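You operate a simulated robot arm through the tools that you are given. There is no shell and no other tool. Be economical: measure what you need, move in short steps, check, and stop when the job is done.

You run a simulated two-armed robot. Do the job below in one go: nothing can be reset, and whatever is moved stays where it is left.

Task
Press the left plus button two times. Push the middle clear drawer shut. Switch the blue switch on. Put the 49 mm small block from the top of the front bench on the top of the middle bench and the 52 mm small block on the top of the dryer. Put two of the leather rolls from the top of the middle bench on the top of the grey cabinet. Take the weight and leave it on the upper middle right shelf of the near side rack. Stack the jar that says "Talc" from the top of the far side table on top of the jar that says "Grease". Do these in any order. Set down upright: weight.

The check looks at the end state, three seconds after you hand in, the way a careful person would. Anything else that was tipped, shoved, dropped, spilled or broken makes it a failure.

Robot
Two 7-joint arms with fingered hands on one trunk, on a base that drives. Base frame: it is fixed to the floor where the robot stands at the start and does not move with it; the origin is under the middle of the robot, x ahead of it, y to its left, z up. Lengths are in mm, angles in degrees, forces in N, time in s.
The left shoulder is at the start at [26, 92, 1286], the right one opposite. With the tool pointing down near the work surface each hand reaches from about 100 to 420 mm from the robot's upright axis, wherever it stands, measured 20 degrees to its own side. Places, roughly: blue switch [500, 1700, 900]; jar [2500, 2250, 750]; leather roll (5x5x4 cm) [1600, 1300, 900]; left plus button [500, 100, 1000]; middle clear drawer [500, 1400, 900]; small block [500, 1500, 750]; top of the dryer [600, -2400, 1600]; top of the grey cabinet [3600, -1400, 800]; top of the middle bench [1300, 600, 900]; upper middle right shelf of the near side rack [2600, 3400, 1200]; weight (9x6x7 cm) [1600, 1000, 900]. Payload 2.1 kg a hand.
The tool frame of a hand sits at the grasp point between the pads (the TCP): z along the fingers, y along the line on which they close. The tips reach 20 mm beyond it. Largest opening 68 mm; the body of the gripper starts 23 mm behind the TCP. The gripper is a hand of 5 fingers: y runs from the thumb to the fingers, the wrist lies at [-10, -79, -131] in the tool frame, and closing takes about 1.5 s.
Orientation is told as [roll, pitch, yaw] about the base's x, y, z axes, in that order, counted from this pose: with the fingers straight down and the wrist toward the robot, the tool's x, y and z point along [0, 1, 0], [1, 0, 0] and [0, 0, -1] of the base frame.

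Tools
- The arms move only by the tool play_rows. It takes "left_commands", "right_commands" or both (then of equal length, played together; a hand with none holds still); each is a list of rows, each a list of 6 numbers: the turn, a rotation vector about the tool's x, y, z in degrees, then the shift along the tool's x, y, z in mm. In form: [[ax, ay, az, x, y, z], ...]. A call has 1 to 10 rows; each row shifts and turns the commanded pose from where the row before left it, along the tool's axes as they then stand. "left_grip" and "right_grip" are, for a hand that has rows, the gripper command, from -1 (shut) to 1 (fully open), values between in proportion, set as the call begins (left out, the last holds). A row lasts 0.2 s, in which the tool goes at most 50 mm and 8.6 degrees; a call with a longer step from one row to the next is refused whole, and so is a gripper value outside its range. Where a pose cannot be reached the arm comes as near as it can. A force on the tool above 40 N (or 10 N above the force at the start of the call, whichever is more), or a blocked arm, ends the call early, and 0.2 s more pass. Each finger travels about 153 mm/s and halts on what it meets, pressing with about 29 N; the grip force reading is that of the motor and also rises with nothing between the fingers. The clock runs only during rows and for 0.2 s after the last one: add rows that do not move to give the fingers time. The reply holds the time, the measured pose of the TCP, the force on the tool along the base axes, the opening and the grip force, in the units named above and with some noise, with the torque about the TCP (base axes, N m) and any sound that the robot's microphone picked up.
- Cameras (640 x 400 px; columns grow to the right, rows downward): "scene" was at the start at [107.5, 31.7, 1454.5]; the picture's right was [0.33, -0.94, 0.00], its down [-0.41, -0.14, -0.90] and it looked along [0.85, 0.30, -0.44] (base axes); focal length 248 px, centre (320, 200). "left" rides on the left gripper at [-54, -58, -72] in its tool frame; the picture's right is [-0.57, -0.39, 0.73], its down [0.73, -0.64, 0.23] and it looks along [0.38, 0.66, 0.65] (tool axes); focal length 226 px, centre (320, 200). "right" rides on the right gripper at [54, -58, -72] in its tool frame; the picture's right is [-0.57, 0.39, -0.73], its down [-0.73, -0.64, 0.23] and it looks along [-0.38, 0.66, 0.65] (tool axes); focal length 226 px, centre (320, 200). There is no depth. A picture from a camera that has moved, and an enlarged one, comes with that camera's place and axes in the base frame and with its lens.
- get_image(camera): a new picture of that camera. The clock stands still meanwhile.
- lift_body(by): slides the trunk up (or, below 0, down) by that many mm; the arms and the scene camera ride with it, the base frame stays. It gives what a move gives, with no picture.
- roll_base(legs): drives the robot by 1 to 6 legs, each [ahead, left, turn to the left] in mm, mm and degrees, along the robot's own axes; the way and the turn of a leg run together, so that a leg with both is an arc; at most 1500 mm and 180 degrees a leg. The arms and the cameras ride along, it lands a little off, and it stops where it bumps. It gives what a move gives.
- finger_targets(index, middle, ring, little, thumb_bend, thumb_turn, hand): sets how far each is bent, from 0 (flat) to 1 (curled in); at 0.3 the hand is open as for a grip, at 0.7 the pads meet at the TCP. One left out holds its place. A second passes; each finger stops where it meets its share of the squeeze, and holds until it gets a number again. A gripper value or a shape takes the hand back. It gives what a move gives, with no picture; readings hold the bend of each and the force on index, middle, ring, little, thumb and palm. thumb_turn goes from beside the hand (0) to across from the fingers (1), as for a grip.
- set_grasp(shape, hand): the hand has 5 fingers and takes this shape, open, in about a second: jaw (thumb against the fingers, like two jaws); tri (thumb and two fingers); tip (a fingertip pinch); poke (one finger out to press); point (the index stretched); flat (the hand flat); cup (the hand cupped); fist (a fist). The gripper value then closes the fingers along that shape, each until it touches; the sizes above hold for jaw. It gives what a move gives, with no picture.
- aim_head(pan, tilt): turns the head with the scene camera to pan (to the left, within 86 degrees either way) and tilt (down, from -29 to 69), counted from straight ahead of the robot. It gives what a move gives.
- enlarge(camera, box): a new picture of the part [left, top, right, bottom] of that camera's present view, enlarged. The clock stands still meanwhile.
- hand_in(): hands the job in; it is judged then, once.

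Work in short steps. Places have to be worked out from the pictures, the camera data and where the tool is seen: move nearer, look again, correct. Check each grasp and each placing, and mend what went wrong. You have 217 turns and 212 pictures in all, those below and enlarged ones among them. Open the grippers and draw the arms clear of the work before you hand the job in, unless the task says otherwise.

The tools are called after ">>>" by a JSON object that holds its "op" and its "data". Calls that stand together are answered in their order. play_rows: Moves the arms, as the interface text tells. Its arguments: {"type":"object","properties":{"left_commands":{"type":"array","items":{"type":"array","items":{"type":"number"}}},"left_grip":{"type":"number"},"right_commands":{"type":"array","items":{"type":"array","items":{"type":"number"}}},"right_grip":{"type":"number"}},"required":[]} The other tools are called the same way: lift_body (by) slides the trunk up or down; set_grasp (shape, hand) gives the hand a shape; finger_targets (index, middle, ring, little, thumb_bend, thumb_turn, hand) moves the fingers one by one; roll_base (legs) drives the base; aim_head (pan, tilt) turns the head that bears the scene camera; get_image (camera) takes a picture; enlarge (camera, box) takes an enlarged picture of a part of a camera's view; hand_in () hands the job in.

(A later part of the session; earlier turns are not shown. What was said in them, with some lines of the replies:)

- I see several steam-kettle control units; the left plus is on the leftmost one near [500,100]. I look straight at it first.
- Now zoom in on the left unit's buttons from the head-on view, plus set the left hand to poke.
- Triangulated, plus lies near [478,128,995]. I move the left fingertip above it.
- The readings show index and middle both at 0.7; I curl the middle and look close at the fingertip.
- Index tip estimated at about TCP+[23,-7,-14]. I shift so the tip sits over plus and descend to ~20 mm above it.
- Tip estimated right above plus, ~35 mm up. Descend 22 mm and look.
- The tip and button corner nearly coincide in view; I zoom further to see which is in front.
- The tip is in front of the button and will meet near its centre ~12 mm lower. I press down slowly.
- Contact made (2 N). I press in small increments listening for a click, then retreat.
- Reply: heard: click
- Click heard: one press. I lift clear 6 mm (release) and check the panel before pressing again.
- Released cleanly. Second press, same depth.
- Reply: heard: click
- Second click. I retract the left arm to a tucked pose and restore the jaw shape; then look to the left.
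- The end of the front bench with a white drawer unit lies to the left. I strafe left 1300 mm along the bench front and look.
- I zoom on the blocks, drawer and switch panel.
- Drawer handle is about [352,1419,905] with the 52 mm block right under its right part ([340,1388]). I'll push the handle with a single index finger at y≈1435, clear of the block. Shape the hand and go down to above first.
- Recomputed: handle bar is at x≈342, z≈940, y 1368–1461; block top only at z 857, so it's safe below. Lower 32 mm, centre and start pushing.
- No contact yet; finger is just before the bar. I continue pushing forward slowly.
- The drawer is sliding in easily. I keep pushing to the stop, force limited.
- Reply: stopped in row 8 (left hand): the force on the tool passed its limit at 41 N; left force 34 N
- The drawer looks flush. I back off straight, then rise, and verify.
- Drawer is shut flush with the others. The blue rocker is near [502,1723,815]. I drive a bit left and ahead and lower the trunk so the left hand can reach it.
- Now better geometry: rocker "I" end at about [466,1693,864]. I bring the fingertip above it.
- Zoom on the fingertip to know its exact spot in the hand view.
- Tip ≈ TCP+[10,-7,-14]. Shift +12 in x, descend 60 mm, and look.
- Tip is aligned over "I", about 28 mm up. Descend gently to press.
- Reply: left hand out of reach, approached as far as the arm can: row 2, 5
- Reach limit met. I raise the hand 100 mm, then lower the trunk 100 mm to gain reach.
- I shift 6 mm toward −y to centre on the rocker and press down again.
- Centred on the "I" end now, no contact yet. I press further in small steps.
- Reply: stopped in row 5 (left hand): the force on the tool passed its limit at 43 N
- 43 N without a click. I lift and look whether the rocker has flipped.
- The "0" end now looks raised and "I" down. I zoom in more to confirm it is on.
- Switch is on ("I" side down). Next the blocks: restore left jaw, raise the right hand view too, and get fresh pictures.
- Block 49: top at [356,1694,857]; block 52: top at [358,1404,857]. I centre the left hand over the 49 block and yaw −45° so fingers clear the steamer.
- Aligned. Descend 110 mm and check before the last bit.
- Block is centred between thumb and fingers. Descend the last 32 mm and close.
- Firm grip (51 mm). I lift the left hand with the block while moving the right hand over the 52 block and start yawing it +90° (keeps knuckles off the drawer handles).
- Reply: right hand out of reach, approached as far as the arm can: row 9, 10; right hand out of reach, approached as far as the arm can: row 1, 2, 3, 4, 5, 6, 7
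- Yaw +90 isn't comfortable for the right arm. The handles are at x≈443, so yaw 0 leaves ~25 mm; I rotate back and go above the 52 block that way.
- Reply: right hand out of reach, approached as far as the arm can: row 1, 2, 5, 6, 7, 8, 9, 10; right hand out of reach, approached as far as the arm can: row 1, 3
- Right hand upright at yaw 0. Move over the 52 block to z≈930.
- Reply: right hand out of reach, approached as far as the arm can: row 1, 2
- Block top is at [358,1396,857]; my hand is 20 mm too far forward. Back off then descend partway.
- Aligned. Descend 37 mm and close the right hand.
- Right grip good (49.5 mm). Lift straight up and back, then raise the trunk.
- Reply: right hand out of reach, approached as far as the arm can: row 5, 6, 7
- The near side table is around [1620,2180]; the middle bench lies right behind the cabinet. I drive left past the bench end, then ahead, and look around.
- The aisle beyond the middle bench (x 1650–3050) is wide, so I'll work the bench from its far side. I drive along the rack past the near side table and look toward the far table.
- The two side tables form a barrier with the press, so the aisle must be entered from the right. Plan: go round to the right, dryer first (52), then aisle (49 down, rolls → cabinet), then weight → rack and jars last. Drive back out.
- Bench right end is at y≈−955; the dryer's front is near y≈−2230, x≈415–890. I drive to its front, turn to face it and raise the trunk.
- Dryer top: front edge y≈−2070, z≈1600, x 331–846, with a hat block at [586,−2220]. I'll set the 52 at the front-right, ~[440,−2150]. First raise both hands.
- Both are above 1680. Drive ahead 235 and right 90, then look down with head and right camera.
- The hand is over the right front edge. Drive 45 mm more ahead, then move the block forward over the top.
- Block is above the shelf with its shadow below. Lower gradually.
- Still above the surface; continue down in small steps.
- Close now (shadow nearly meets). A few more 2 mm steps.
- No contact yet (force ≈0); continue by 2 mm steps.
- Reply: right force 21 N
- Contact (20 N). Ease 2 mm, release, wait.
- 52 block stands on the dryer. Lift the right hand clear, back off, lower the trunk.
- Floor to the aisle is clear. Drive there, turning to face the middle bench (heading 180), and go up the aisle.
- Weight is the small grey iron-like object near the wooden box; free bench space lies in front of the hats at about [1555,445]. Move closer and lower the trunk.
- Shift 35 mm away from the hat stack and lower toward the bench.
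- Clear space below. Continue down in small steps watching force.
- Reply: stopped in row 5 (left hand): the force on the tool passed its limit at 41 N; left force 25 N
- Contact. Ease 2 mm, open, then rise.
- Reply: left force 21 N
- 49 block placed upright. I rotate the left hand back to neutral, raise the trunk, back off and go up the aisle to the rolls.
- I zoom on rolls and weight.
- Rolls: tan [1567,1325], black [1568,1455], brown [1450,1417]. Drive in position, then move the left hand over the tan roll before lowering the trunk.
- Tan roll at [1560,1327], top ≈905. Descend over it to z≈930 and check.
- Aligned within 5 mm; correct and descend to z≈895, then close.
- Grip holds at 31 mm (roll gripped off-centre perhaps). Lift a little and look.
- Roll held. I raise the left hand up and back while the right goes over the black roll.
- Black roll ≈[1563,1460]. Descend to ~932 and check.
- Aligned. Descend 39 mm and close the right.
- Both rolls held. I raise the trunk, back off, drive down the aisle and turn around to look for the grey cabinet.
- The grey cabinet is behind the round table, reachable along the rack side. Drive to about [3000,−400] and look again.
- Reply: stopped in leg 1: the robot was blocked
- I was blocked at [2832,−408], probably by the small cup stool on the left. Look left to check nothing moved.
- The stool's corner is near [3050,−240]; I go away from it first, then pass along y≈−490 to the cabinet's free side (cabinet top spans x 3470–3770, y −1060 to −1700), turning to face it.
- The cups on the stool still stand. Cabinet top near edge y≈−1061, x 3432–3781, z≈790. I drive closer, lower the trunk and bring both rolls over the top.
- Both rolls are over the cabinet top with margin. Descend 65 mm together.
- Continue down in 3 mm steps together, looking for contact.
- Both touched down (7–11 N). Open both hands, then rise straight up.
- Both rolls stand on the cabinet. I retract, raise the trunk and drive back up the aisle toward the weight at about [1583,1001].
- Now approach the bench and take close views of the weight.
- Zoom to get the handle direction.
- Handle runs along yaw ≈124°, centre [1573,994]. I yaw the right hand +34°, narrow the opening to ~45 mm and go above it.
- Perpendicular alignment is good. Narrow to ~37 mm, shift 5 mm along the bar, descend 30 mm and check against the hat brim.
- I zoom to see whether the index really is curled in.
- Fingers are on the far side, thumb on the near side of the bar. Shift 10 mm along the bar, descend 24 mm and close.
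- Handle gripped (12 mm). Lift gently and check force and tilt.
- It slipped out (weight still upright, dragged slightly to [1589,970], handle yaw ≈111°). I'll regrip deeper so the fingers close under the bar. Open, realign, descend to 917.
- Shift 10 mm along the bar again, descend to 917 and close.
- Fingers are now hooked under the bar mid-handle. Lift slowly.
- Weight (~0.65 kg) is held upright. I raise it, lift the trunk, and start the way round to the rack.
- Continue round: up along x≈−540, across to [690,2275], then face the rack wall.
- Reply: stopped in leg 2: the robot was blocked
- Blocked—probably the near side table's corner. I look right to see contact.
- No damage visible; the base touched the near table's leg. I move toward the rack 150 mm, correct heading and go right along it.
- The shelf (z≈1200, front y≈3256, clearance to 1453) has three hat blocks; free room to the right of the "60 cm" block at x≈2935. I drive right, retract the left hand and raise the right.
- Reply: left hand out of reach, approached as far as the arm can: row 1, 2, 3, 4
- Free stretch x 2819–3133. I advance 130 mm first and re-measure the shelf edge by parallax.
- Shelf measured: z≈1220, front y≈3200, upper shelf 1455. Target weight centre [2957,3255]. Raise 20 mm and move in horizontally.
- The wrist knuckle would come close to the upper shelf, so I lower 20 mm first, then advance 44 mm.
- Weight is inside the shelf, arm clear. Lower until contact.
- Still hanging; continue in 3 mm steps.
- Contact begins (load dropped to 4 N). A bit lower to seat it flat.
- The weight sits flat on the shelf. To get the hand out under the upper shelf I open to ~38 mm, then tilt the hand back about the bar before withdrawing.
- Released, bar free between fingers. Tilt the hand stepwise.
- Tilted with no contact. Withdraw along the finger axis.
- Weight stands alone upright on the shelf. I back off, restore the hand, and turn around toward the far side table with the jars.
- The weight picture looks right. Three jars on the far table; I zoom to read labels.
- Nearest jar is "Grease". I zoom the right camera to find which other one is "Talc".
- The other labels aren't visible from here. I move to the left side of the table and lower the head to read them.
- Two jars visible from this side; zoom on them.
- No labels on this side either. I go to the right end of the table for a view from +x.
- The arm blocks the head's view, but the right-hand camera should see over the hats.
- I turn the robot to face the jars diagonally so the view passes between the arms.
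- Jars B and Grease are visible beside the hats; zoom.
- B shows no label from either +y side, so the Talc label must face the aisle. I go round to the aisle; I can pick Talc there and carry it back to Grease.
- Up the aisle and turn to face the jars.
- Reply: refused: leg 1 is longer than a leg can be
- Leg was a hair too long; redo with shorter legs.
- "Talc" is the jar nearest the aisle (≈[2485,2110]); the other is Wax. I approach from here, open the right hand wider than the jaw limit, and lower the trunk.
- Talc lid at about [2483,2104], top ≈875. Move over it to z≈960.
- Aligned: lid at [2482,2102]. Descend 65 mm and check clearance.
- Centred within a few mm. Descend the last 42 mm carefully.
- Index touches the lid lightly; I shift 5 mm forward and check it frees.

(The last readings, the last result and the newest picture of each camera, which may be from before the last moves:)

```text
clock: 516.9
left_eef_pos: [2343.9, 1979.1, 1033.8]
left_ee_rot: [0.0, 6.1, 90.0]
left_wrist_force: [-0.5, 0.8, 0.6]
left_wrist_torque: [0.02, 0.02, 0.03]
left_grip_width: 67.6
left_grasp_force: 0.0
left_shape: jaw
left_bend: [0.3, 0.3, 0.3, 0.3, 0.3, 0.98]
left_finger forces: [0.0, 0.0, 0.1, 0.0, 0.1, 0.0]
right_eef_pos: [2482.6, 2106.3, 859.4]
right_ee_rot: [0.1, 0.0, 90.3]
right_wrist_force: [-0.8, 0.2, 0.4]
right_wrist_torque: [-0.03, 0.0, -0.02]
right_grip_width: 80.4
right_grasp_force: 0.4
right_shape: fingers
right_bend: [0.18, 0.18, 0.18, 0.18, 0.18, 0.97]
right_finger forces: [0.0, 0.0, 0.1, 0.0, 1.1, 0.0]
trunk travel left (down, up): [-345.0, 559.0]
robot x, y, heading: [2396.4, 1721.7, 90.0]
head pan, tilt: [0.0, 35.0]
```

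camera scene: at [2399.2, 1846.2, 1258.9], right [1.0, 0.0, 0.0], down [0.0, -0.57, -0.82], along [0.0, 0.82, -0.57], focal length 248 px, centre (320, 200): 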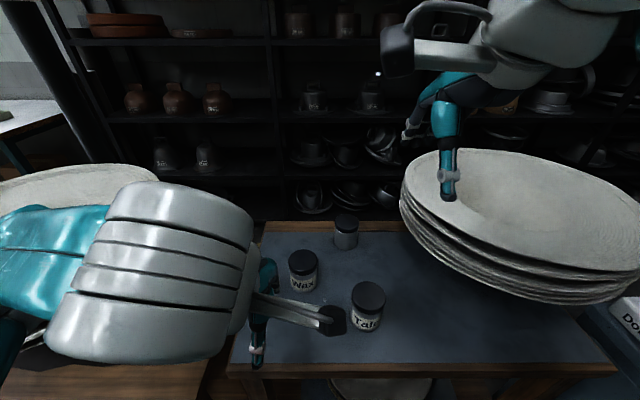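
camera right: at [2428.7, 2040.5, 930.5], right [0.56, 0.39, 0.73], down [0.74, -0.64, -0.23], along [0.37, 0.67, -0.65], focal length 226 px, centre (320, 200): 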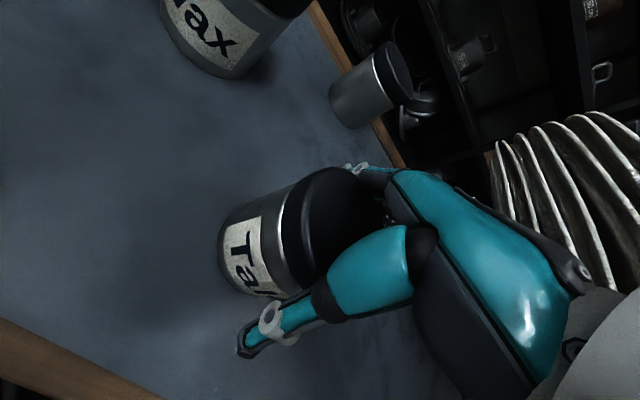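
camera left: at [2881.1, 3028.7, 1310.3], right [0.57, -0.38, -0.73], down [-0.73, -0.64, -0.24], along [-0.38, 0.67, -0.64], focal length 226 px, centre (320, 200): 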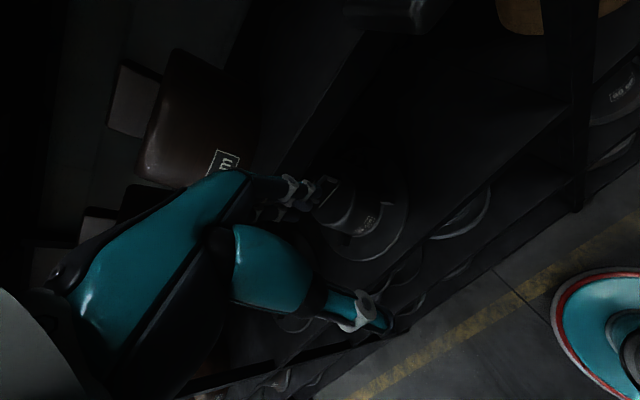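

Free (thumb just brushing). Close the hand.

>>> {"op": "play_rows", "data": {"right_commands": [[0, 0, 0, 0, -1, 0], [0, 0, 0, 0, 0, 0], [0, 0, 0, 0, 0, 0], [0, 0, 0, 0, 0, 0], [0, 0, 0, 0, 0, 0], [0, 0, 0, 0, 0, 0], [0, 0, 0, 0, 0, 0]], "right_grip": -1}}

>>> {"op": "play_rows", "data": {"right_commands": [[0, 0, 0, 0, 0, -5], [0, 0, 0, 0, 0, -10], [0, 0, 0, 0, 0, -15], [0, 0, 0, 0, 0, -20], [0, 0, 0, 0, 0, 0]]}}

>>> {"op": "get_image", "data": {"camera": "right"}}

>>> {"op": "enlarge", "data": {"camera": "scene", "box": [290, 180, 470, 360]}}

```text
clock: 518.5
left_eef_pos: [2343.9, 1979.3, 1033.5]
left_ee_rot: [0.0, 6.2, 90.0]
left_wrist_force: [-0.3, 0.0, 0.9]
left_wrist_torque: [-0.02, -0.02, 0.0]
left_grip_width: 67.7
left_grasp_force: 0.2
left_shape: jaw
left_bend: [0.3, 0.3, 0.3, 0.3, 0.3, 0.98]
left_finger forces: [0.1, 0.1, 0.1, 0.1, 0.0, 0.0]
right_eef_pos: [2482.2, 2105.5, 860.0]
right_ee_rot: [-0.1, 0.0, 90.3]
right_wrist_force: [-1.0, 3.5, 6.0]
right_wrist_torque: [0.19, -0.01, 0.04]
right_grip_width: 49.6
right_grasp_force: 29.6
right_shape: jaw
right_bend: [0.23, 0.35, 0.36, 0.41, 0.55, 0.98]
right_finger forces: [22.8, 9.5, 3.3, 0.1, 32.6, 0.0]
trunk travel left (down, up): [-345.0, 559.0]
robot x, y, heading: [2394.3, 1720.7, 90.1]
head pan, tilt: [0.0, 35.0]
```

```text
clock: 519.7
left_eef_pos: [2343.3, 1979.9, 1033.0]
left_ee_rot: [0.0, 6.1, 89.9]
left_wrist_force: [0.2, -0.6, -0.2]
left_wrist_torque: [0.01, 0.0, 0.02]
left_grip_width: 68.1
left_grasp_force: 0.1
left_shape: jaw
left_bend: [0.3, 0.3, 0.3, 0.3, 0.3, 0.98]
left_finger forces: [0.0, 0.0, 0.0, 0.0, 0.1, 0.0]
right_eef_pos: [2483.0, 2105.1, 907.6]
right_ee_rot: [0.0, 0.0, 90.3]
right_wrist_force: [0.1, 0.1, -1.5]
right_wrist_torque: [0.02, 0.02, 0.01]
right_grip_width: 49.2
right_grasp_force: 29.1
right_shape: jaw
right_bend: [0.24, 0.36, 0.37, 0.41, 0.55, 0.98]
right_finger forces: [19.1, 9.2, 3.2, 0.1, 32.0, 0.0]
trunk travel left (down, up): [-345.0, 559.0]
robot x, y, heading: [2396.5, 1721.1, 90.0]
head pan, tilt: [0.0, 35.0]
```

```text
36 pictures are left
camera right: at [2428.7, 2046.3, 981.2], right [0.56, 0.39, 0.73], down [0.74, -0.64, -0.23], along [0.37, 0.67, -0.65], focal length 226 px, centre (320, 200)
```

right: 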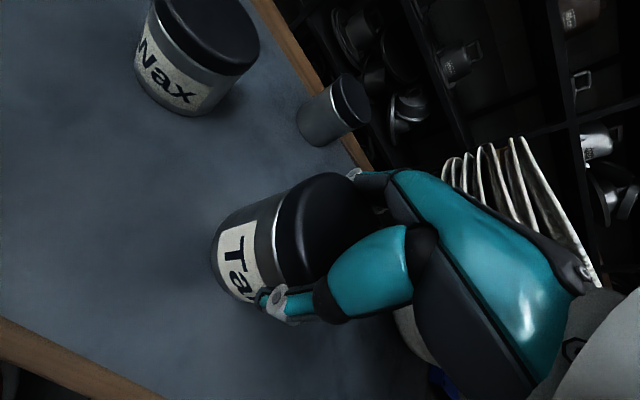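

```text
2.22 times, centred on (380, 270) of scene
camera zoom: at [2399.2, 1846.3, 1258.9], right [1.0, 0.0, 0.0], down [0.0, -0.57, -0.82], along [0.0, 0.82, -0.57], focal length 550 px, centre (187, 44)
```

zoom: 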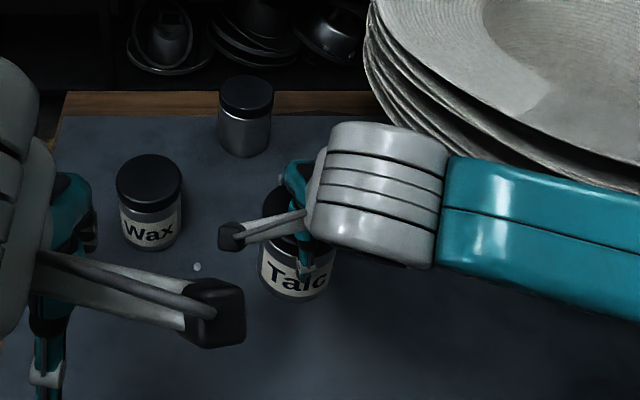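

Talc is held. Raise it clear (bottom above the lids), then drive 75 mm ahead and 26 mm left to reach over Grease (~[2462,2296]).

>>> {"op": "play_rows", "data": {"right_commands": [[0, 0, 0, 0, 0, -30], [0, 0, 0, 0, 0, -35], [0, 0, 0, 0, 0, -30], [0, 0, 0, 0, 0, 0]]}}

>>> {"op": "roll_base", "data": {"legs": [[75, 26, 0]]}}

>>> {"op": "play_rows", "data": {"right_commands": [[0, 0, 0, 0, 20, 0], [0, 0, 0, 0, 20, 0], [0, 0, 0, 0, 20, 0], [0, 0, 0, 0, 0, 0]]}}

>>> {"op": "get_image", "data": {"camera": "right"}}

>>> {"op": "get_image", "data": {"camera": "scene"}}

```text
clock: 520.7
left_eef_pos: [2343.6, 1979.6, 1033.1]
left_ee_rot: [0.0, 6.2, 90.1]
left_wrist_force: [-1.1, 0.0, 0.5]
left_wrist_torque: [0.0, -0.02, -0.02]
left_grip_width: 67.6
left_grasp_force: 0.1
left_shape: jaw
left_bend: [0.3, 0.3, 0.3, 0.3, 0.3, 0.98]
left_finger forces: [0.1, 0.0, 0.0, 0.1, 0.0, 0.0]
right_eef_pos: [2482.8, 2105.2, 1005.0]
right_ee_rot: [0.1, 0.1, 90.3]
right_wrist_force: [0.0, 0.5, -2.6]
right_wrist_torque: [0.03, 0.04, 0.01]
right_grip_width: 48.9
right_grasp_force: 29.1
right_shape: jaw
right_bend: [0.24, 0.36, 0.37, 0.41, 0.55, 0.98]
right_finger forces: [19.0, 9.2, 3.4, 0.0, 31.6, 0.0]
trunk travel left (down, up): [-345.0, 559.0]
robot x, y, heading: [2398.2, 1721.1, 89.9]
head pan, tilt: [0.0, 35.0]
```

```text
clock: 521.8
left_eef_pos: [2317.9, 2054.2, 1033.3]
left_ee_rot: [0.0, 6.1, 90.0]
left_wrist_force: [0.4, 0.1, 0.9]
left_wrist_torque: [-0.01, 0.02, -0.01]
left_grip_width: 67.7
left_grasp_force: 0.0
left_shape: jaw
left_bend: [0.3, 0.3, 0.3, 0.3, 0.3, 0.98]
left_finger forces: [0.0, 0.0, 0.1, 0.0, 0.0, 0.1]
right_eef_pos: [2456.5, 2181.1, 1003.6]
right_ee_rot: [0.0, 0.0, 90.3]
right_wrist_force: [-0.2, 0.0, -1.4]
right_wrist_torque: [0.02, -0.05, 0.02]
right_grip_width: 49.2
right_grasp_force: 29.3
right_shape: jaw
right_bend: [0.24, 0.36, 0.37, 0.41, 0.55, 0.98]
right_finger forces: [19.0, 9.3, 3.4, 0.1, 31.7, 0.0]
trunk travel left (down, up): [-345.0, 559.0]
robot x, y, heading: [2370.9, 1798.1, 89.8]
head pan, tilt: [0.0, 35.0]
```

```text
clock: 522.8
left_eef_pos: [2317.9, 2055.1, 1034.0]
left_ee_rot: [0.1, 6.2, 90.0]
left_wrist_force: [0.3, 0.3, -0.2]
left_wrist_torque: [0.01, 0.01, 0.0]
left_grip_width: 67.8
left_grasp_force: 0.1
left_shape: jaw
left_bend: [0.3, 0.3, 0.3, 0.3, 0.3, 0.98]
left_finger forces: [0.0, 0.1, 0.0, 0.0, 0.0, 0.0]
right_eef_pos: [2456.0, 2241.6, 1002.7]
right_ee_rot: [0.0, 0.0, 90.3]
right_wrist_force: [0.3, -0.6, -2.5]
right_wrist_torque: [0.0, -0.02, -0.04]
right_grip_width: 49.1
right_grasp_force: 28.8
right_shape: jaw
right_bend: [0.24, 0.36, 0.37, 0.41, 0.55, 0.98]
right_finger forces: [19.0, 9.3, 3.3, 0.1, 31.7, 0.0]
trunk travel left (down, up): [-345.0, 559.0]
robot x, y, heading: [2370.4, 1792.0, 90.1]
head pan, tilt: [0.0, 35.0]
```

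```text
34 pictures are left
camera right: at [2402.2, 2181.1, 1075.6], right [0.56, 0.39, 0.73], down [0.74, -0.64, -0.23], along [0.37, 0.67, -0.65], focal length 226 px, centre (320, 200)
```

right: 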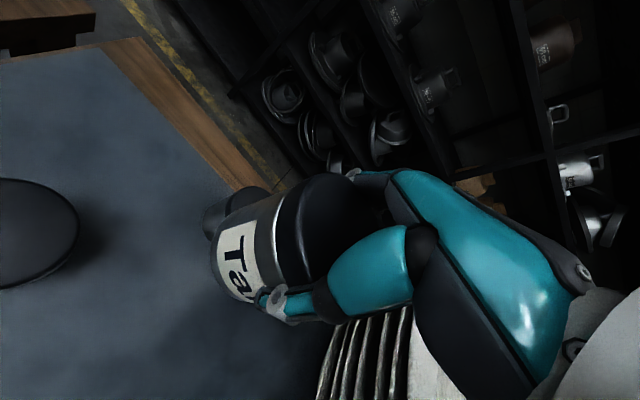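

```text
33 pictures are left
camera scene: at [2373.3, 1921.3, 1258.9], right [1.0, 0.0, 0.0], down [0.0, -0.57, -0.82], along [0.0, 0.82, -0.57], focal length 248 px, centre (320, 200)
```

scene: 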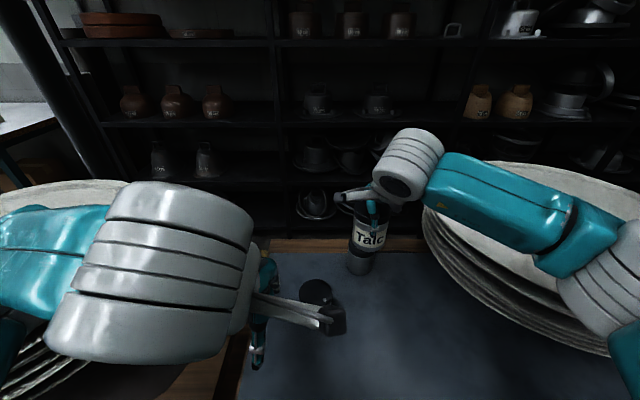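

Zoom to compare Talc's position with Grease below it.

>>> {"op": "enlarge", "data": {"camera": "scene", "box": [320, 170, 420, 290]}}

```text
3.33 times, centred on (370, 230) of scene
camera zoom: at [2373.3, 1921.3, 1258.9], right [1.0, 0.0, 0.0], down [0.0, -0.57, -0.82], along [0.0, 0.82, -0.57], focal length 825 px, centre (153, 100)
```

zoom: 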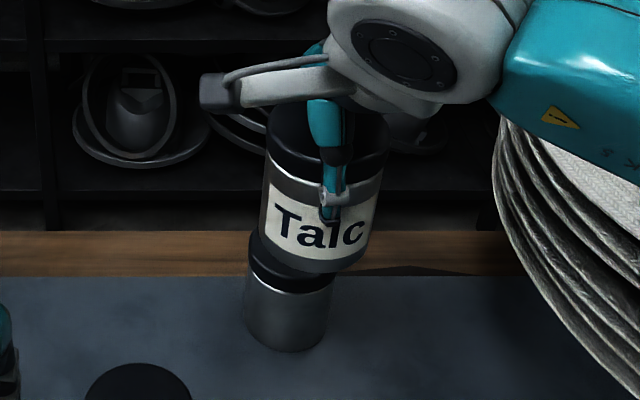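

Grease centre ≈[2463,2303], Talc's centre ≈[2460,2247]. Move Talc 56 mm forward at this height.

>>> {"op": "play_rows", "data": {"right_commands": [[0, 0, 0, -1, 14, 0], [0, 0, 0, -1, 14, 0], [0, 0, 0, -1, 14, 0], [0, 0, 0, 0, 13, 0], [0, 0, 0, 0, 0, 0]]}}

>>> {"op": "enlarge", "data": {"camera": "scene", "box": [320, 160, 420, 280]}}

>>> {"op": "get_image", "data": {"camera": "right"}}

```text
clock: 524.0
left_eef_pos: [2318.8, 2053.1, 1032.7]
left_ee_rot: [0.0, 6.2, 89.8]
left_wrist_force: [-0.2, -0.7, -0.5]
left_wrist_torque: [0.01, -0.03, 0.0]
left_grip_width: 67.9
left_grasp_force: 0.0
left_shape: jaw
left_bend: [0.3, 0.3, 0.3, 0.3, 0.3, 0.98]
left_finger forces: [0.1, 0.0, 0.0, 0.0, 0.0, 0.0]
right_eef_pos: [2460.2, 2296.2, 1003.2]
right_ee_rot: [0.1, 0.0, 90.4]
right_wrist_force: [0.6, 0.5, -1.6]
right_wrist_torque: [0.05, 0.01, 0.04]
right_grip_width: 49.1
right_grasp_force: 28.8
right_shape: jaw
right_bend: [0.24, 0.36, 0.37, 0.41, 0.55, 0.98]
right_finger forces: [18.8, 9.3, 3.5, 0.0, 31.3, 0.0]
trunk travel left (down, up): [-345.0, 559.0]
robot x, y, heading: [2368.2, 1793.8, 90.0]
head pan, tilt: [0.0, 35.0]
```

```text
3.33 times, centred on (370, 220) of scene
camera zoom: at [2373.3, 1921.3, 1258.9], right [1.0, 0.0, 0.0], down [0.0, -0.57, -0.82], along [0.0, 0.82, -0.57], focal length 825 px, centre (153, 133)
```

zoom: 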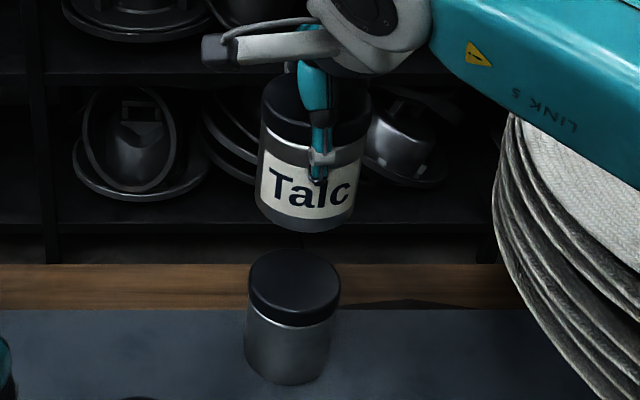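

```text
30 pictures are left
camera right: at [2405.7, 2236.4, 1076.3], right [0.56, 0.39, 0.73], down [0.74, -0.64, -0.23], along [0.37, 0.67, -0.65], focal length 226 px, centre (320, 200)
```

right: 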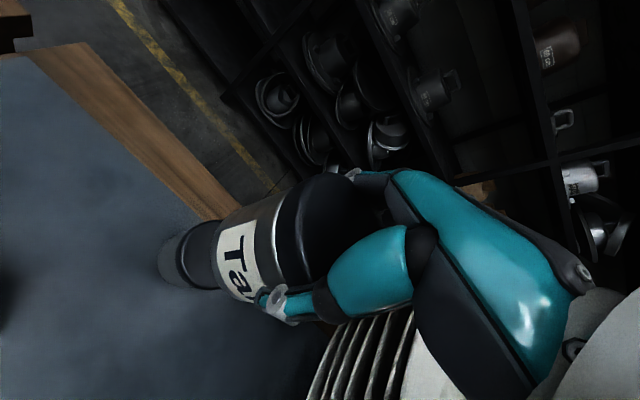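

Reached. Talc is within ~3 mm of Grease in x and y; jar height ≈67 so contact is expected at TCP≈927. Shift 2 mm and descend 55 mm, then check.

>>> {"op": "play_rows", "data": {"right_commands": [[0, 0, 0, -2, 2, 0], [0, 0, 0, 0, 0, 15], [0, 0, 0, 0, 0, 15], [0, 0, 0, 0, 0, 15], [0, 0, 0, 0, 0, 10], [0, 0, 0, 0, 0, 0]]}}

>>> {"op": "enlarge", "data": {"camera": "scene", "box": [320, 160, 420, 280]}}

>>> {"op": "get_image", "data": {"camera": "right"}}

```text
clock: 525.4
left_eef_pos: [2316.5, 2053.2, 1032.8]
left_ee_rot: [0.0, 6.2, 90.0]
left_wrist_force: [-1.3, 0.2, -0.4]
left_wrist_torque: [0.0, -0.03, 0.01]
left_grip_width: 67.8
left_grasp_force: 0.0
left_shape: jaw
left_bend: [0.3, 0.3, 0.3, 0.3, 0.3, 0.98]
left_finger forces: [0.0, 0.0, 0.1, 0.1, 0.0, 0.0]
right_eef_pos: [2461.6, 2298.6, 948.9]
right_ee_rot: [0.0, -0.1, 90.4]
right_wrist_force: [0.1, -0.7, -2.3]
right_wrist_torque: [0.0, 0.04, -0.02]
right_grip_width: 49.1
right_grasp_force: 28.9
right_shape: jaw
right_bend: [0.24, 0.36, 0.37, 0.41, 0.55, 0.98]
right_finger forces: [18.8, 9.2, 3.4, 0.1, 31.3, 0.1]
trunk travel left (down, up): [-345.0, 559.0]
robot x, y, heading: [2371.0, 1795.0, 89.9]
head pan, tilt: [0.0, 35.0]
```

```text
3.33 times, centred on (370, 220) of scene
camera zoom: at [2373.3, 1921.3, 1258.9], right [1.0, 0.0, 0.0], down [0.0, -0.57, -0.82], along [0.0, 0.82, -0.57], focal length 825 px, centre (153, 133)
```

zoom: 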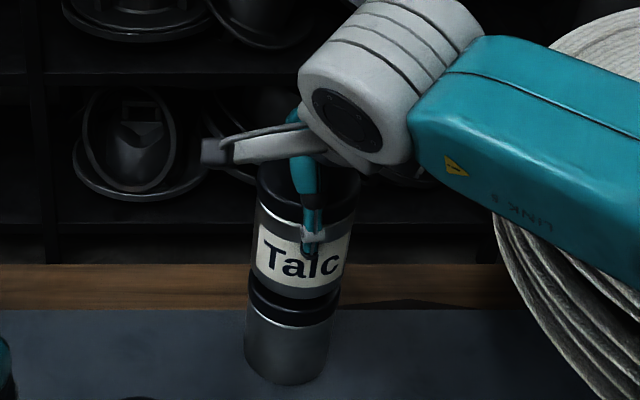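

```text
28 pictures are left
camera right: at [2407.3, 2238.0, 1021.3], right [0.56, 0.39, 0.73], down [0.74, -0.64, -0.23], along [0.37, 0.67, -0.65], focal length 226 px, centre (320, 200)
```

right: 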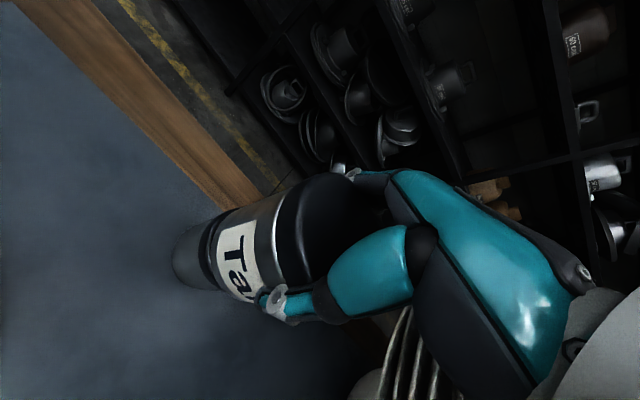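

Edges line up well. Descend slowly further.

>>> {"op": "play_rows", "data": {"right_commands": [[0, 0, 0, 0, 0, 4], [0, 0, 0, 0, 0, 4], [0, 0, 0, 0, 0, 4], [0, 0, 0, 0, 0, 3], [0, 0, 0, 0, 0, 0]]}}

>>> {"op": "enlarge", "data": {"camera": "scene", "box": [330, 190, 400, 280]}}

```text
clock: 526.6
left_eef_pos: [2317.8, 2054.0, 1032.3]
left_ee_rot: [0.0, 6.2, 90.0]
left_wrist_force: [-0.7, -0.5, 0.5]
left_wrist_torque: [0.02, -0.03, -0.01]
left_grip_width: 67.6
left_grasp_force: 0.1
left_shape: jaw
left_bend: [0.3, 0.3, 0.3, 0.3, 0.3, 0.98]
left_finger forces: [0.0, 0.1, 0.0, 0.1, 0.0, 0.1]
right_eef_pos: [2461.4, 2297.1, 934.2]
right_ee_rot: [0.1, 0.0, 90.3]
right_wrist_force: [-0.5, 0.0, -0.7]
right_wrist_torque: [-0.01, -0.02, 0.01]
right_grip_width: 49.1
right_grasp_force: 29.0
right_shape: jaw
right_bend: [0.24, 0.36, 0.37, 0.41, 0.55, 0.98]
right_finger forces: [19.0, 9.3, 3.6, 0.0, 31.2, 0.0]
trunk travel left (down, up): [-345.0, 559.0]
robot x, y, heading: [2368.9, 1795.4, 90.0]
head pan, tilt: [0.0, 35.0]
```

```text
4.44 times, centred on (365, 235) of scene
camera zoom: at [2373.3, 1921.3, 1258.9], right [1.0, 0.0, 0.0], down [0.0, -0.57, -0.82], along [0.0, 0.82, -0.57], focal length 1101 px, centre (120, 44)
```

zoom: 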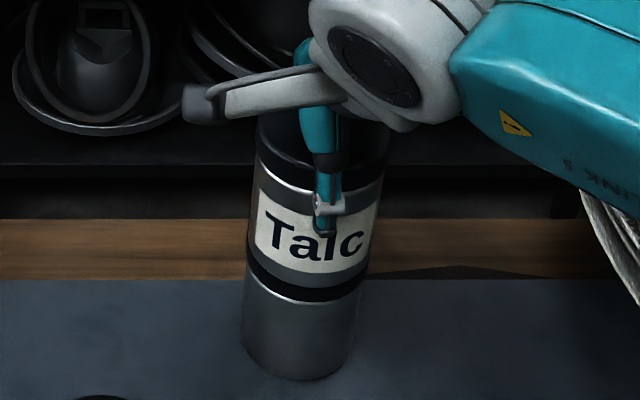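

Nearly touching, well aligned. Continue in 2 mm steps.

>>> {"op": "play_rows", "data": {"right_commands": [[0, 0, 0, 0, 0, 2], [0, 0, 0, 0, 0, 2], [0, 0, 0, 0, 0, 2], [0, 0, 0, 0, 0, 0]]}}

```text
clock: 527.6
left_eef_pos: [2317.0, 2052.2, 1033.4]
left_ee_rot: [-0.1, 6.2, 89.9]
left_wrist_force: [0.5, 0.6, 0.1]
left_wrist_torque: [0.0, -0.02, -0.04]
left_grip_width: 67.8
left_grasp_force: 0.2
left_shape: jaw
left_bend: [0.3, 0.3, 0.3, 0.3, 0.3, 0.98]
left_finger forces: [0.0, 0.0, 0.0, 0.0, 0.1, 0.0]
right_eef_pos: [2461.0, 2296.5, 931.5]
right_ee_rot: [0.0, -0.4, 90.4]
right_wrist_force: [0.6, 6.0, 37.4]
right_wrist_torque: [0.29, -0.06, 0.0]
right_grip_width: 47.5
right_grasp_force: 29.0
right_shape: jaw
right_bend: [0.23, 0.36, 0.37, 0.41, 0.58, 0.98]
right_finger forces: [25.0, 10.5, 4.5, 0.1, 30.7, 0.0]
trunk travel left (down, up): [-345.0, 559.0]
robot x, y, heading: [2372.1, 1794.0, 89.7]
head pan, tilt: [0.0, 35.0]
```

Contact (37 N). Ease up 3 mm and look before releasing.

>>> {"op": "play_rows", "data": {"right_commands": [[0, 0, 0, 0, 0, -2], [0, 0, 0, 0, 0, -1.5], [0, 0, 0, 0, 0, 0]]}}

>>> {"op": "enlarge", "data": {"camera": "scene", "box": [330, 190, 400, 280]}}

>>> {"op": "enlarge", "data": {"camera": "right", "box": [140, 150, 380, 330]}}

```text
clock: 528.4
left_eef_pos: [2317.8, 2052.6, 1033.5]
left_ee_rot: [0.1, 6.2, 90.0]
left_wrist_force: [0.3, 0.1, 0.5]
left_wrist_torque: [0.03, -0.01, -0.01]
left_grip_width: 67.7
left_grasp_force: 0.0
left_shape: jaw
left_bend: [0.3, 0.3, 0.3, 0.3, 0.3, 0.98]
left_finger forces: [0.1, 0.0, 0.0, 0.0, 0.1, 0.0]
right_eef_pos: [2460.2, 2296.4, 930.4]
right_ee_rot: [0.0, 0.0, 90.2]
right_wrist_force: [-0.2, 5.5, 23.5]
right_wrist_torque: [0.32, -0.04, 0.0]
right_grip_width: 47.3
right_grasp_force: 28.6
right_shape: jaw
right_bend: [0.23, 0.36, 0.37, 0.41, 0.58, 0.98]
right_finger forces: [22.3, 10.6, 4.4, 0.0, 30.0, 0.0]
trunk travel left (down, up): [-345.0, 559.0]
robot x, y, heading: [2375.3, 1793.4, 90.0]
head pan, tilt: [0.0, 35.0]
```

```text
4.44 times, centred on (365, 235) of scene
camera zoom: at [2373.0, 1919.8, 1259.1], right [1.0, 0.0, 0.0], down [0.0, -0.57, -0.82], along [0.0, 0.82, -0.57], focal length 1101 px, centre (120, 44)
```

zoom: 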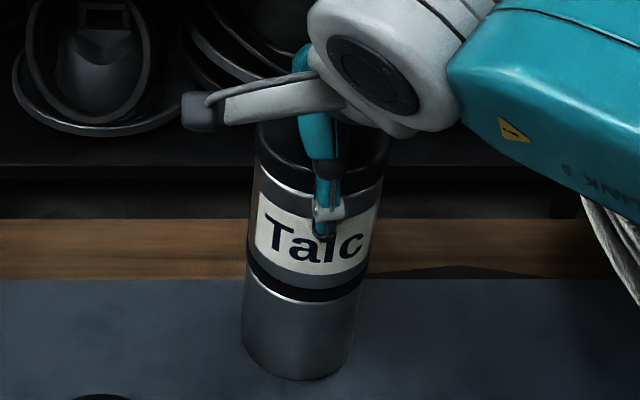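

```text
2.22 times, centred on (260, 240) of right
camera zoom: at [2407.0, 2236.7, 1004.1], right [0.56, 0.39, 0.73], down [0.74, -0.64, -0.23], along [0.37, 0.67, -0.65], focal length 502 px, centre (453, 111)
```

zoom: 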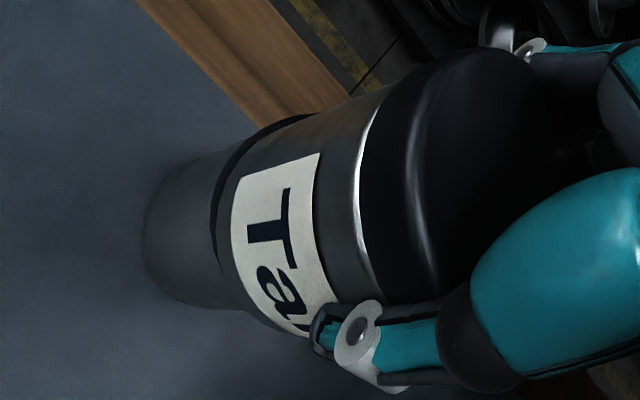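

Alignment within ~3 mm. Ease off a bit more, then release.

>>> {"op": "play_rows", "data": {"right_commands": [[0, 0, 0, 0, 0, -1.5], [0, 0, 0, 0, 0, 0]]}}

>>> {"op": "play_rows", "data": {"right_commands": [[0, 0, 0, 0, 0, 0], [0, 0, 0, 0, 0, 0], [0, 0, 0, 0, 0, 0], [0, 0, 0, 0, 0, 0]], "right_grip": 0.6}}

>>> {"op": "finger_targets", "data": {"hand": "right", "index": 0.16, "middle": 0.16, "ring": 0.16, "little": 0.16, "thumb_bend": 0.16, "thumb_turn": 1.0}}

>>> {"op": "enlarge", "data": {"camera": "scene", "box": [330, 190, 400, 280]}}

```text
clock: 529.0
left_eef_pos: [2316.7, 2053.4, 1033.7]
left_ee_rot: [-0.1, 6.2, 90.0]
left_wrist_force: [-0.9, -0.9, 0.3]
left_wrist_torque: [-0.01, -0.02, 0.02]
left_grip_width: 67.7
left_grasp_force: 0.0
left_shape: jaw
left_bend: [0.3, 0.3, 0.3, 0.3, 0.3, 0.98]
left_finger forces: [0.1, 0.0, 0.0, 0.1, 0.1, 0.1]
right_eef_pos: [2460.3, 2297.0, 931.7]
right_ee_rot: [-0.1, 0.1, 90.3]
right_wrist_force: [0.7, 3.6, 11.4]
right_wrist_torque: [0.33, -0.06, 0.02]
right_grip_width: 47.3
right_grasp_force: 28.5
right_shape: jaw
right_bend: [0.23, 0.36, 0.37, 0.41, 0.58, 0.98]
right_finger forces: [19.8, 10.5, 4.2, 0.0, 30.0, 0.0]
trunk travel left (down, up): [-345.0, 559.0]
robot x, y, heading: [2373.1, 1794.1, 90.0]
head pan, tilt: [0.0, 35.0]
```

```text
clock: 530.0
left_eef_pos: [2316.9, 2054.7, 1032.4]
left_ee_rot: [0.0, 6.3, 89.9]
left_wrist_force: [0.5, -0.5, 0.9]
left_wrist_torque: [0.03, -0.02, -0.02]
left_grip_width: 68.0
left_grasp_force: 0.1
left_shape: jaw
left_bend: [0.3, 0.3, 0.3, 0.3, 0.3, 0.98]
left_finger forces: [0.0, 0.0, 0.1, 0.0, 0.0, 0.0]
right_eef_pos: [2461.2, 2295.6, 933.1]
right_ee_rot: [0.1, 0.0, 90.2]
right_wrist_force: [-1.4, 0.3, 3.5]
right_wrist_torque: [0.07, 0.05, 0.01]
right_grip_width: 54.7
right_grasp_force: 0.2
right_shape: jaw
right_bend: [0.24, 0.34, 0.32, 0.33, 0.5, 0.98]
right_finger forces: [4.4, 0.3, 0.1, 0.0, 3.1, 0.0]
trunk travel left (down, up): [-345.0, 559.0]
robot x, y, heading: [2371.3, 1789.6, 89.9]
head pan, tilt: [0.0, 35.0]
```

```text
clock: 531.0
left_eef_pos: [2317.3, 2054.9, 1032.0]
left_ee_rot: [0.0, 6.3, 90.0]
left_wrist_force: [0.5, 0.2, 0.6]
left_wrist_torque: [-0.02, 0.01, -0.04]
left_grip_width: 67.8
left_grasp_force: 0.1
left_shape: jaw
left_bend: [0.3, 0.3, 0.3, 0.3, 0.3, 0.98]
left_finger forces: [0.1, 0.0, 0.0, 0.1, 0.0, 0.0]
right_eef_pos: [2461.8, 2297.9, 932.3]
right_ee_rot: [0.0, 0.0, 90.2]
right_wrist_force: [0.3, 0.0, -0.4]
right_wrist_torque: [0.0, 0.01, 0.01]
right_grip_width: 82.8
right_grasp_force: 0.4
right_shape: fingers
right_bend: [0.16, 0.16, 0.16, 0.16, 0.16, 0.97]
right_finger forces: [0.1, 0.1, 0.1, 0.0, 0.0, 0.0]
trunk travel left (down, up): [-345.0, 559.0]
robot x, y, heading: [2371.6, 1790.5, 90.1]
head pan, tilt: [0.0, 35.0]
```

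```text
4.44 times, centred on (365, 235) of scene
camera zoom: at [2373.3, 1921.2, 1258.9], right [1.0, 0.0, 0.0], down [0.0, -0.57, -0.82], along [0.0, 0.82, -0.57], focal length 1101 px, centre (120, 44)
```

zoom: 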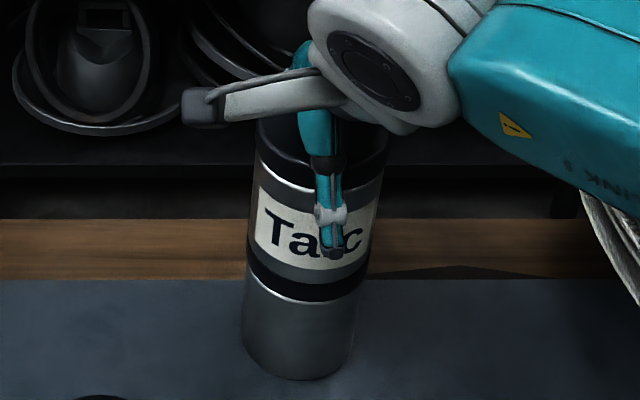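

The stack stands and no finger touches it. Rise straight up slowly.

>>> {"op": "play_rows", "data": {"right_commands": [[0, 0, 0, 0, 0, -6], [0, 0, 0, 0, 0, -8], [0, 0, 0, 0, 0, -12], [0, 0, 0, 0, 0, -20], [0, 0, 0, 0, 0, -30], [0, 0, 0, 0, 0, -30], [0, 0, 0, 0, 0, 0]]}}

>>> {"op": "get_image", "data": {"camera": "scene"}}

```text
clock: 532.6
left_eef_pos: [2318.3, 2054.1, 1034.1]
left_ee_rot: [0.0, 6.2, 90.0]
left_wrist_force: [0.1, -0.9, -0.6]
left_wrist_torque: [0.0, -0.02, 0.01]
left_grip_width: 67.7
left_grasp_force: 0.1
left_shape: jaw
left_bend: [0.3, 0.3, 0.3, 0.3, 0.3, 0.98]
left_finger forces: [0.1, 0.1, 0.0, 0.0, 0.0, 0.0]
right_eef_pos: [2460.5, 2297.2, 1039.0]
right_ee_rot: [0.0, 0.0, 90.3]
right_wrist_force: [0.2, 0.0, -0.3]
right_wrist_torque: [-0.01, 0.01, 0.02]
right_grip_width: 82.8
right_grasp_force: 0.0
right_shape: fingers
right_bend: [0.16, 0.16, 0.16, 0.16, 0.16, 0.97]
right_finger forces: [0.1, 0.0, 0.1, 0.1, 0.1, 0.0]
trunk travel left (down, up): [-345.0, 559.0]
robot x, y, heading: [2371.5, 1789.7, 89.9]
head pan, tilt: [0.0, 35.0]
```

```text
23 pictures are left
camera scene: at [2373.2, 1921.1, 1258.9], right [1.0, 0.0, 0.0], down [0.0, -0.57, -0.82], along [0.0, 0.82, -0.57], focal length 248 px, centre (320, 200)
```

scene: 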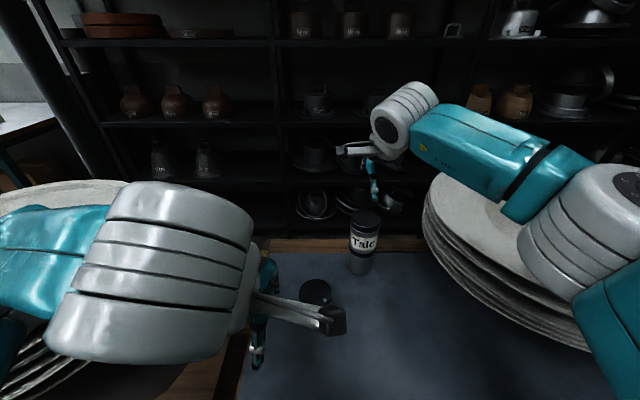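

Talc stands on Grease. Raise the trunk, back away and take a final look.

>>> {"op": "lift_body", "data": {"by": 180}}

>>> {"op": "roll_base", "data": {"legs": [[-400, 0, 0]]}}

>>> {"op": "set_grasp", "data": {"hand": "right", "shape": "jaw"}}

>>> {"op": "aim_head", "data": {"pan": 0, "tilt": 30}}

>>> {"op": "enlarge", "data": {"camera": "scene", "box": [280, 160, 440, 290]}}

```text
clock: 534.6
left_eef_pos: [2317.1, 2054.3, 1212.2]
left_ee_rot: [0.0, 6.3, 90.1]
left_wrist_force: [0.6, -0.8, 0.3]
left_wrist_torque: [-0.03, -0.02, 0.0]
left_grip_width: 68.0
left_grasp_force: 0.1
left_shape: jaw
left_bend: [0.3, 0.3, 0.3, 0.3, 0.3, 0.98]
left_finger forces: [0.0, 0.1, 0.1, 0.1, 0.0, 0.0]
right_eef_pos: [2462.0, 2296.7, 1218.4]
right_ee_rot: [-0.1, 0.1, 90.4]
right_wrist_force: [0.1, 1.2, 0.7]
right_wrist_torque: [-0.02, 0.04, -0.02]
right_grip_width: 82.7
right_grasp_force: 0.1
right_shape: fingers
right_bend: [0.16, 0.16, 0.16, 0.16, 0.16, 0.97]
right_finger forces: [0.1, 0.0, 0.0, 0.0, 0.0, 0.0]
trunk travel left (down, up): [-525.0, 379.0]
robot x, y, heading: [2372.5, 1794.5, 90.0]
head pan, tilt: [0.0, 35.0]
```

```text
clock: 537.1
left_eef_pos: [2316.6, 1656.1, 1213.2]
left_ee_rot: [-0.1, 6.2, 89.9]
left_wrist_force: [0.6, 0.4, -0.3]
left_wrist_torque: [-0.03, -0.01, 0.02]
left_grip_width: 67.7
left_grasp_force: 0.1
left_shape: jaw
left_bend: [0.3, 0.3, 0.3, 0.3, 0.3, 0.98]
left_finger forces: [0.0, 0.1, 0.0, 0.1, 0.1, 0.1]
right_eef_pos: [2461.2, 1898.0, 1218.8]
right_ee_rot: [0.1, 0.0, 90.3]
right_wrist_force: [0.1, 0.0, -0.1]
right_wrist_torque: [0.03, -0.01, -0.03]
right_grip_width: 82.8
right_grasp_force: 0.1
right_shape: fingers
right_bend: [0.16, 0.16, 0.16, 0.16, 0.16, 0.97]
right_finger forces: [0.1, 0.0, 0.1, 0.1, 0.0, 0.0]
trunk travel left (down, up): [-525.0, 379.0]
robot x, y, heading: [2371.2, 1398.9, 89.7]
head pan, tilt: [0.0, 35.0]
```

```text
clock: 538.0
left_eef_pos: [2315.9, 1656.8, 1213.1]
left_ee_rot: [0.0, 6.3, 89.9]
left_wrist_force: [0.4, 0.7, 1.5]
left_wrist_torque: [0.0, 0.01, 0.02]
left_grip_width: 67.7
left_grasp_force: 0.1
left_shape: jaw
left_bend: [0.3, 0.3, 0.3, 0.3, 0.3, 0.98]
left_finger forces: [0.0, 0.0, 0.0, 0.1, 0.0, 0.0]
right_eef_pos: [2461.5, 1900.2, 1219.2]
right_ee_rot: [0.1, 0.0, 90.2]
right_wrist_force: [-0.2, 0.6, 0.4]
right_wrist_torque: [0.0, 0.04, 0.02]
right_grip_width: 67.9
right_grasp_force: 0.1
right_shape: jaw
right_bend: [0.3, 0.3, 0.3, 0.3, 0.3, 0.98]
right_finger forces: [0.0, 0.0, 0.0, 0.0, 0.1, 0.0]
trunk travel left (down, up): [-525.0, 379.0]
robot x, y, heading: [2366.5, 1395.6, 89.9]
head pan, tilt: [0.0, 35.0]
```

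```text
clock: 538.6
left_eef_pos: [2317.4, 1657.1, 1213.2]
left_ee_rot: [0.0, 6.2, 89.9]
left_wrist_force: [-0.1, -0.1, -0.9]
left_wrist_torque: [0.05, -0.01, -0.01]
left_grip_width: 67.7
left_grasp_force: 0.1
left_shape: jaw
left_bend: [0.3, 0.3, 0.3, 0.3, 0.3, 0.98]
left_finger forces: [0.0, 0.1, 0.0, 0.0, 0.0, 0.0]
right_eef_pos: [2462.1, 1899.6, 1218.3]
right_ee_rot: [0.0, 0.0, 90.2]
right_wrist_force: [-0.1, 0.0, -0.6]
right_wrist_torque: [0.02, -0.03, 0.03]
right_grip_width: 67.9
right_grasp_force: 0.0
right_shape: jaw
right_bend: [0.3, 0.3, 0.3, 0.3, 0.3, 0.98]
right_finger forces: [0.1, 0.0, 0.0, 0.0, 0.0, 0.1]
trunk travel left (down, up): [-525.0, 379.0]
robot x, y, heading: [2368.3, 1399.0, 89.8]
head pan, tilt: [0.0, 30.0]
```

```text
3.08 times, centred on (360, 225) of scene
camera zoom: at [2372.4, 1507.6, 1447.6], right [1.0, 0.0, 0.0], down [0.0, -0.5, -0.87], along [0.0, 0.87, -0.5], focal length 762 px, centre (197, 123)
```

zoom: 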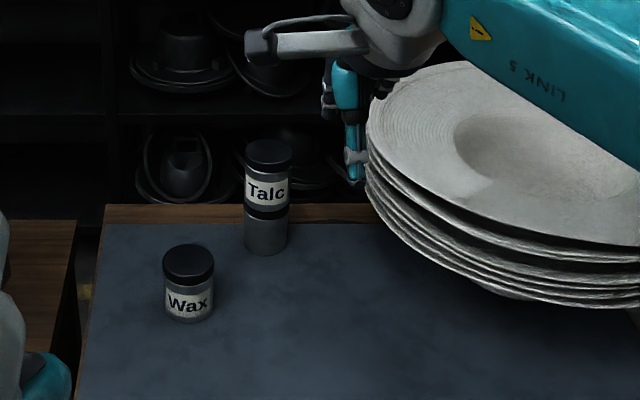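

Everything is in place, hands are open and clear. Handing in.

>>> {"op": "hand_in", "data": {}}

```text
The job is handed in.
```

I did every part of the job and handed it in. The checker's verdict is not back yet.

- **Plus button:** pressed twice on the left unit, with a click each time.
- **Drawer and switch:** the middle clear drawer is shut, flush with the other two. The blue switch is on with its "I" side down, though I heard no click when it flipped.
- **Small blocks:** the 49 mm block stands on the middle bench and the 52 mm block on the dryer.
- **Leather rolls:** the tan and black rolls are on the grey cabinet.
- **Weight:** it stands upright on the upper middle right shelf of the near side rack. It slipped from my first grip and slid a few centimetres on the bench before I regripped it.
- **Jars:** Talc stands on Grease, lined up to within about 3 mm.

While driving, the base bumped into something twice, near the cup stool by the press and near the near side table. The cups and the hat stack were still standing when I looked afterwards.
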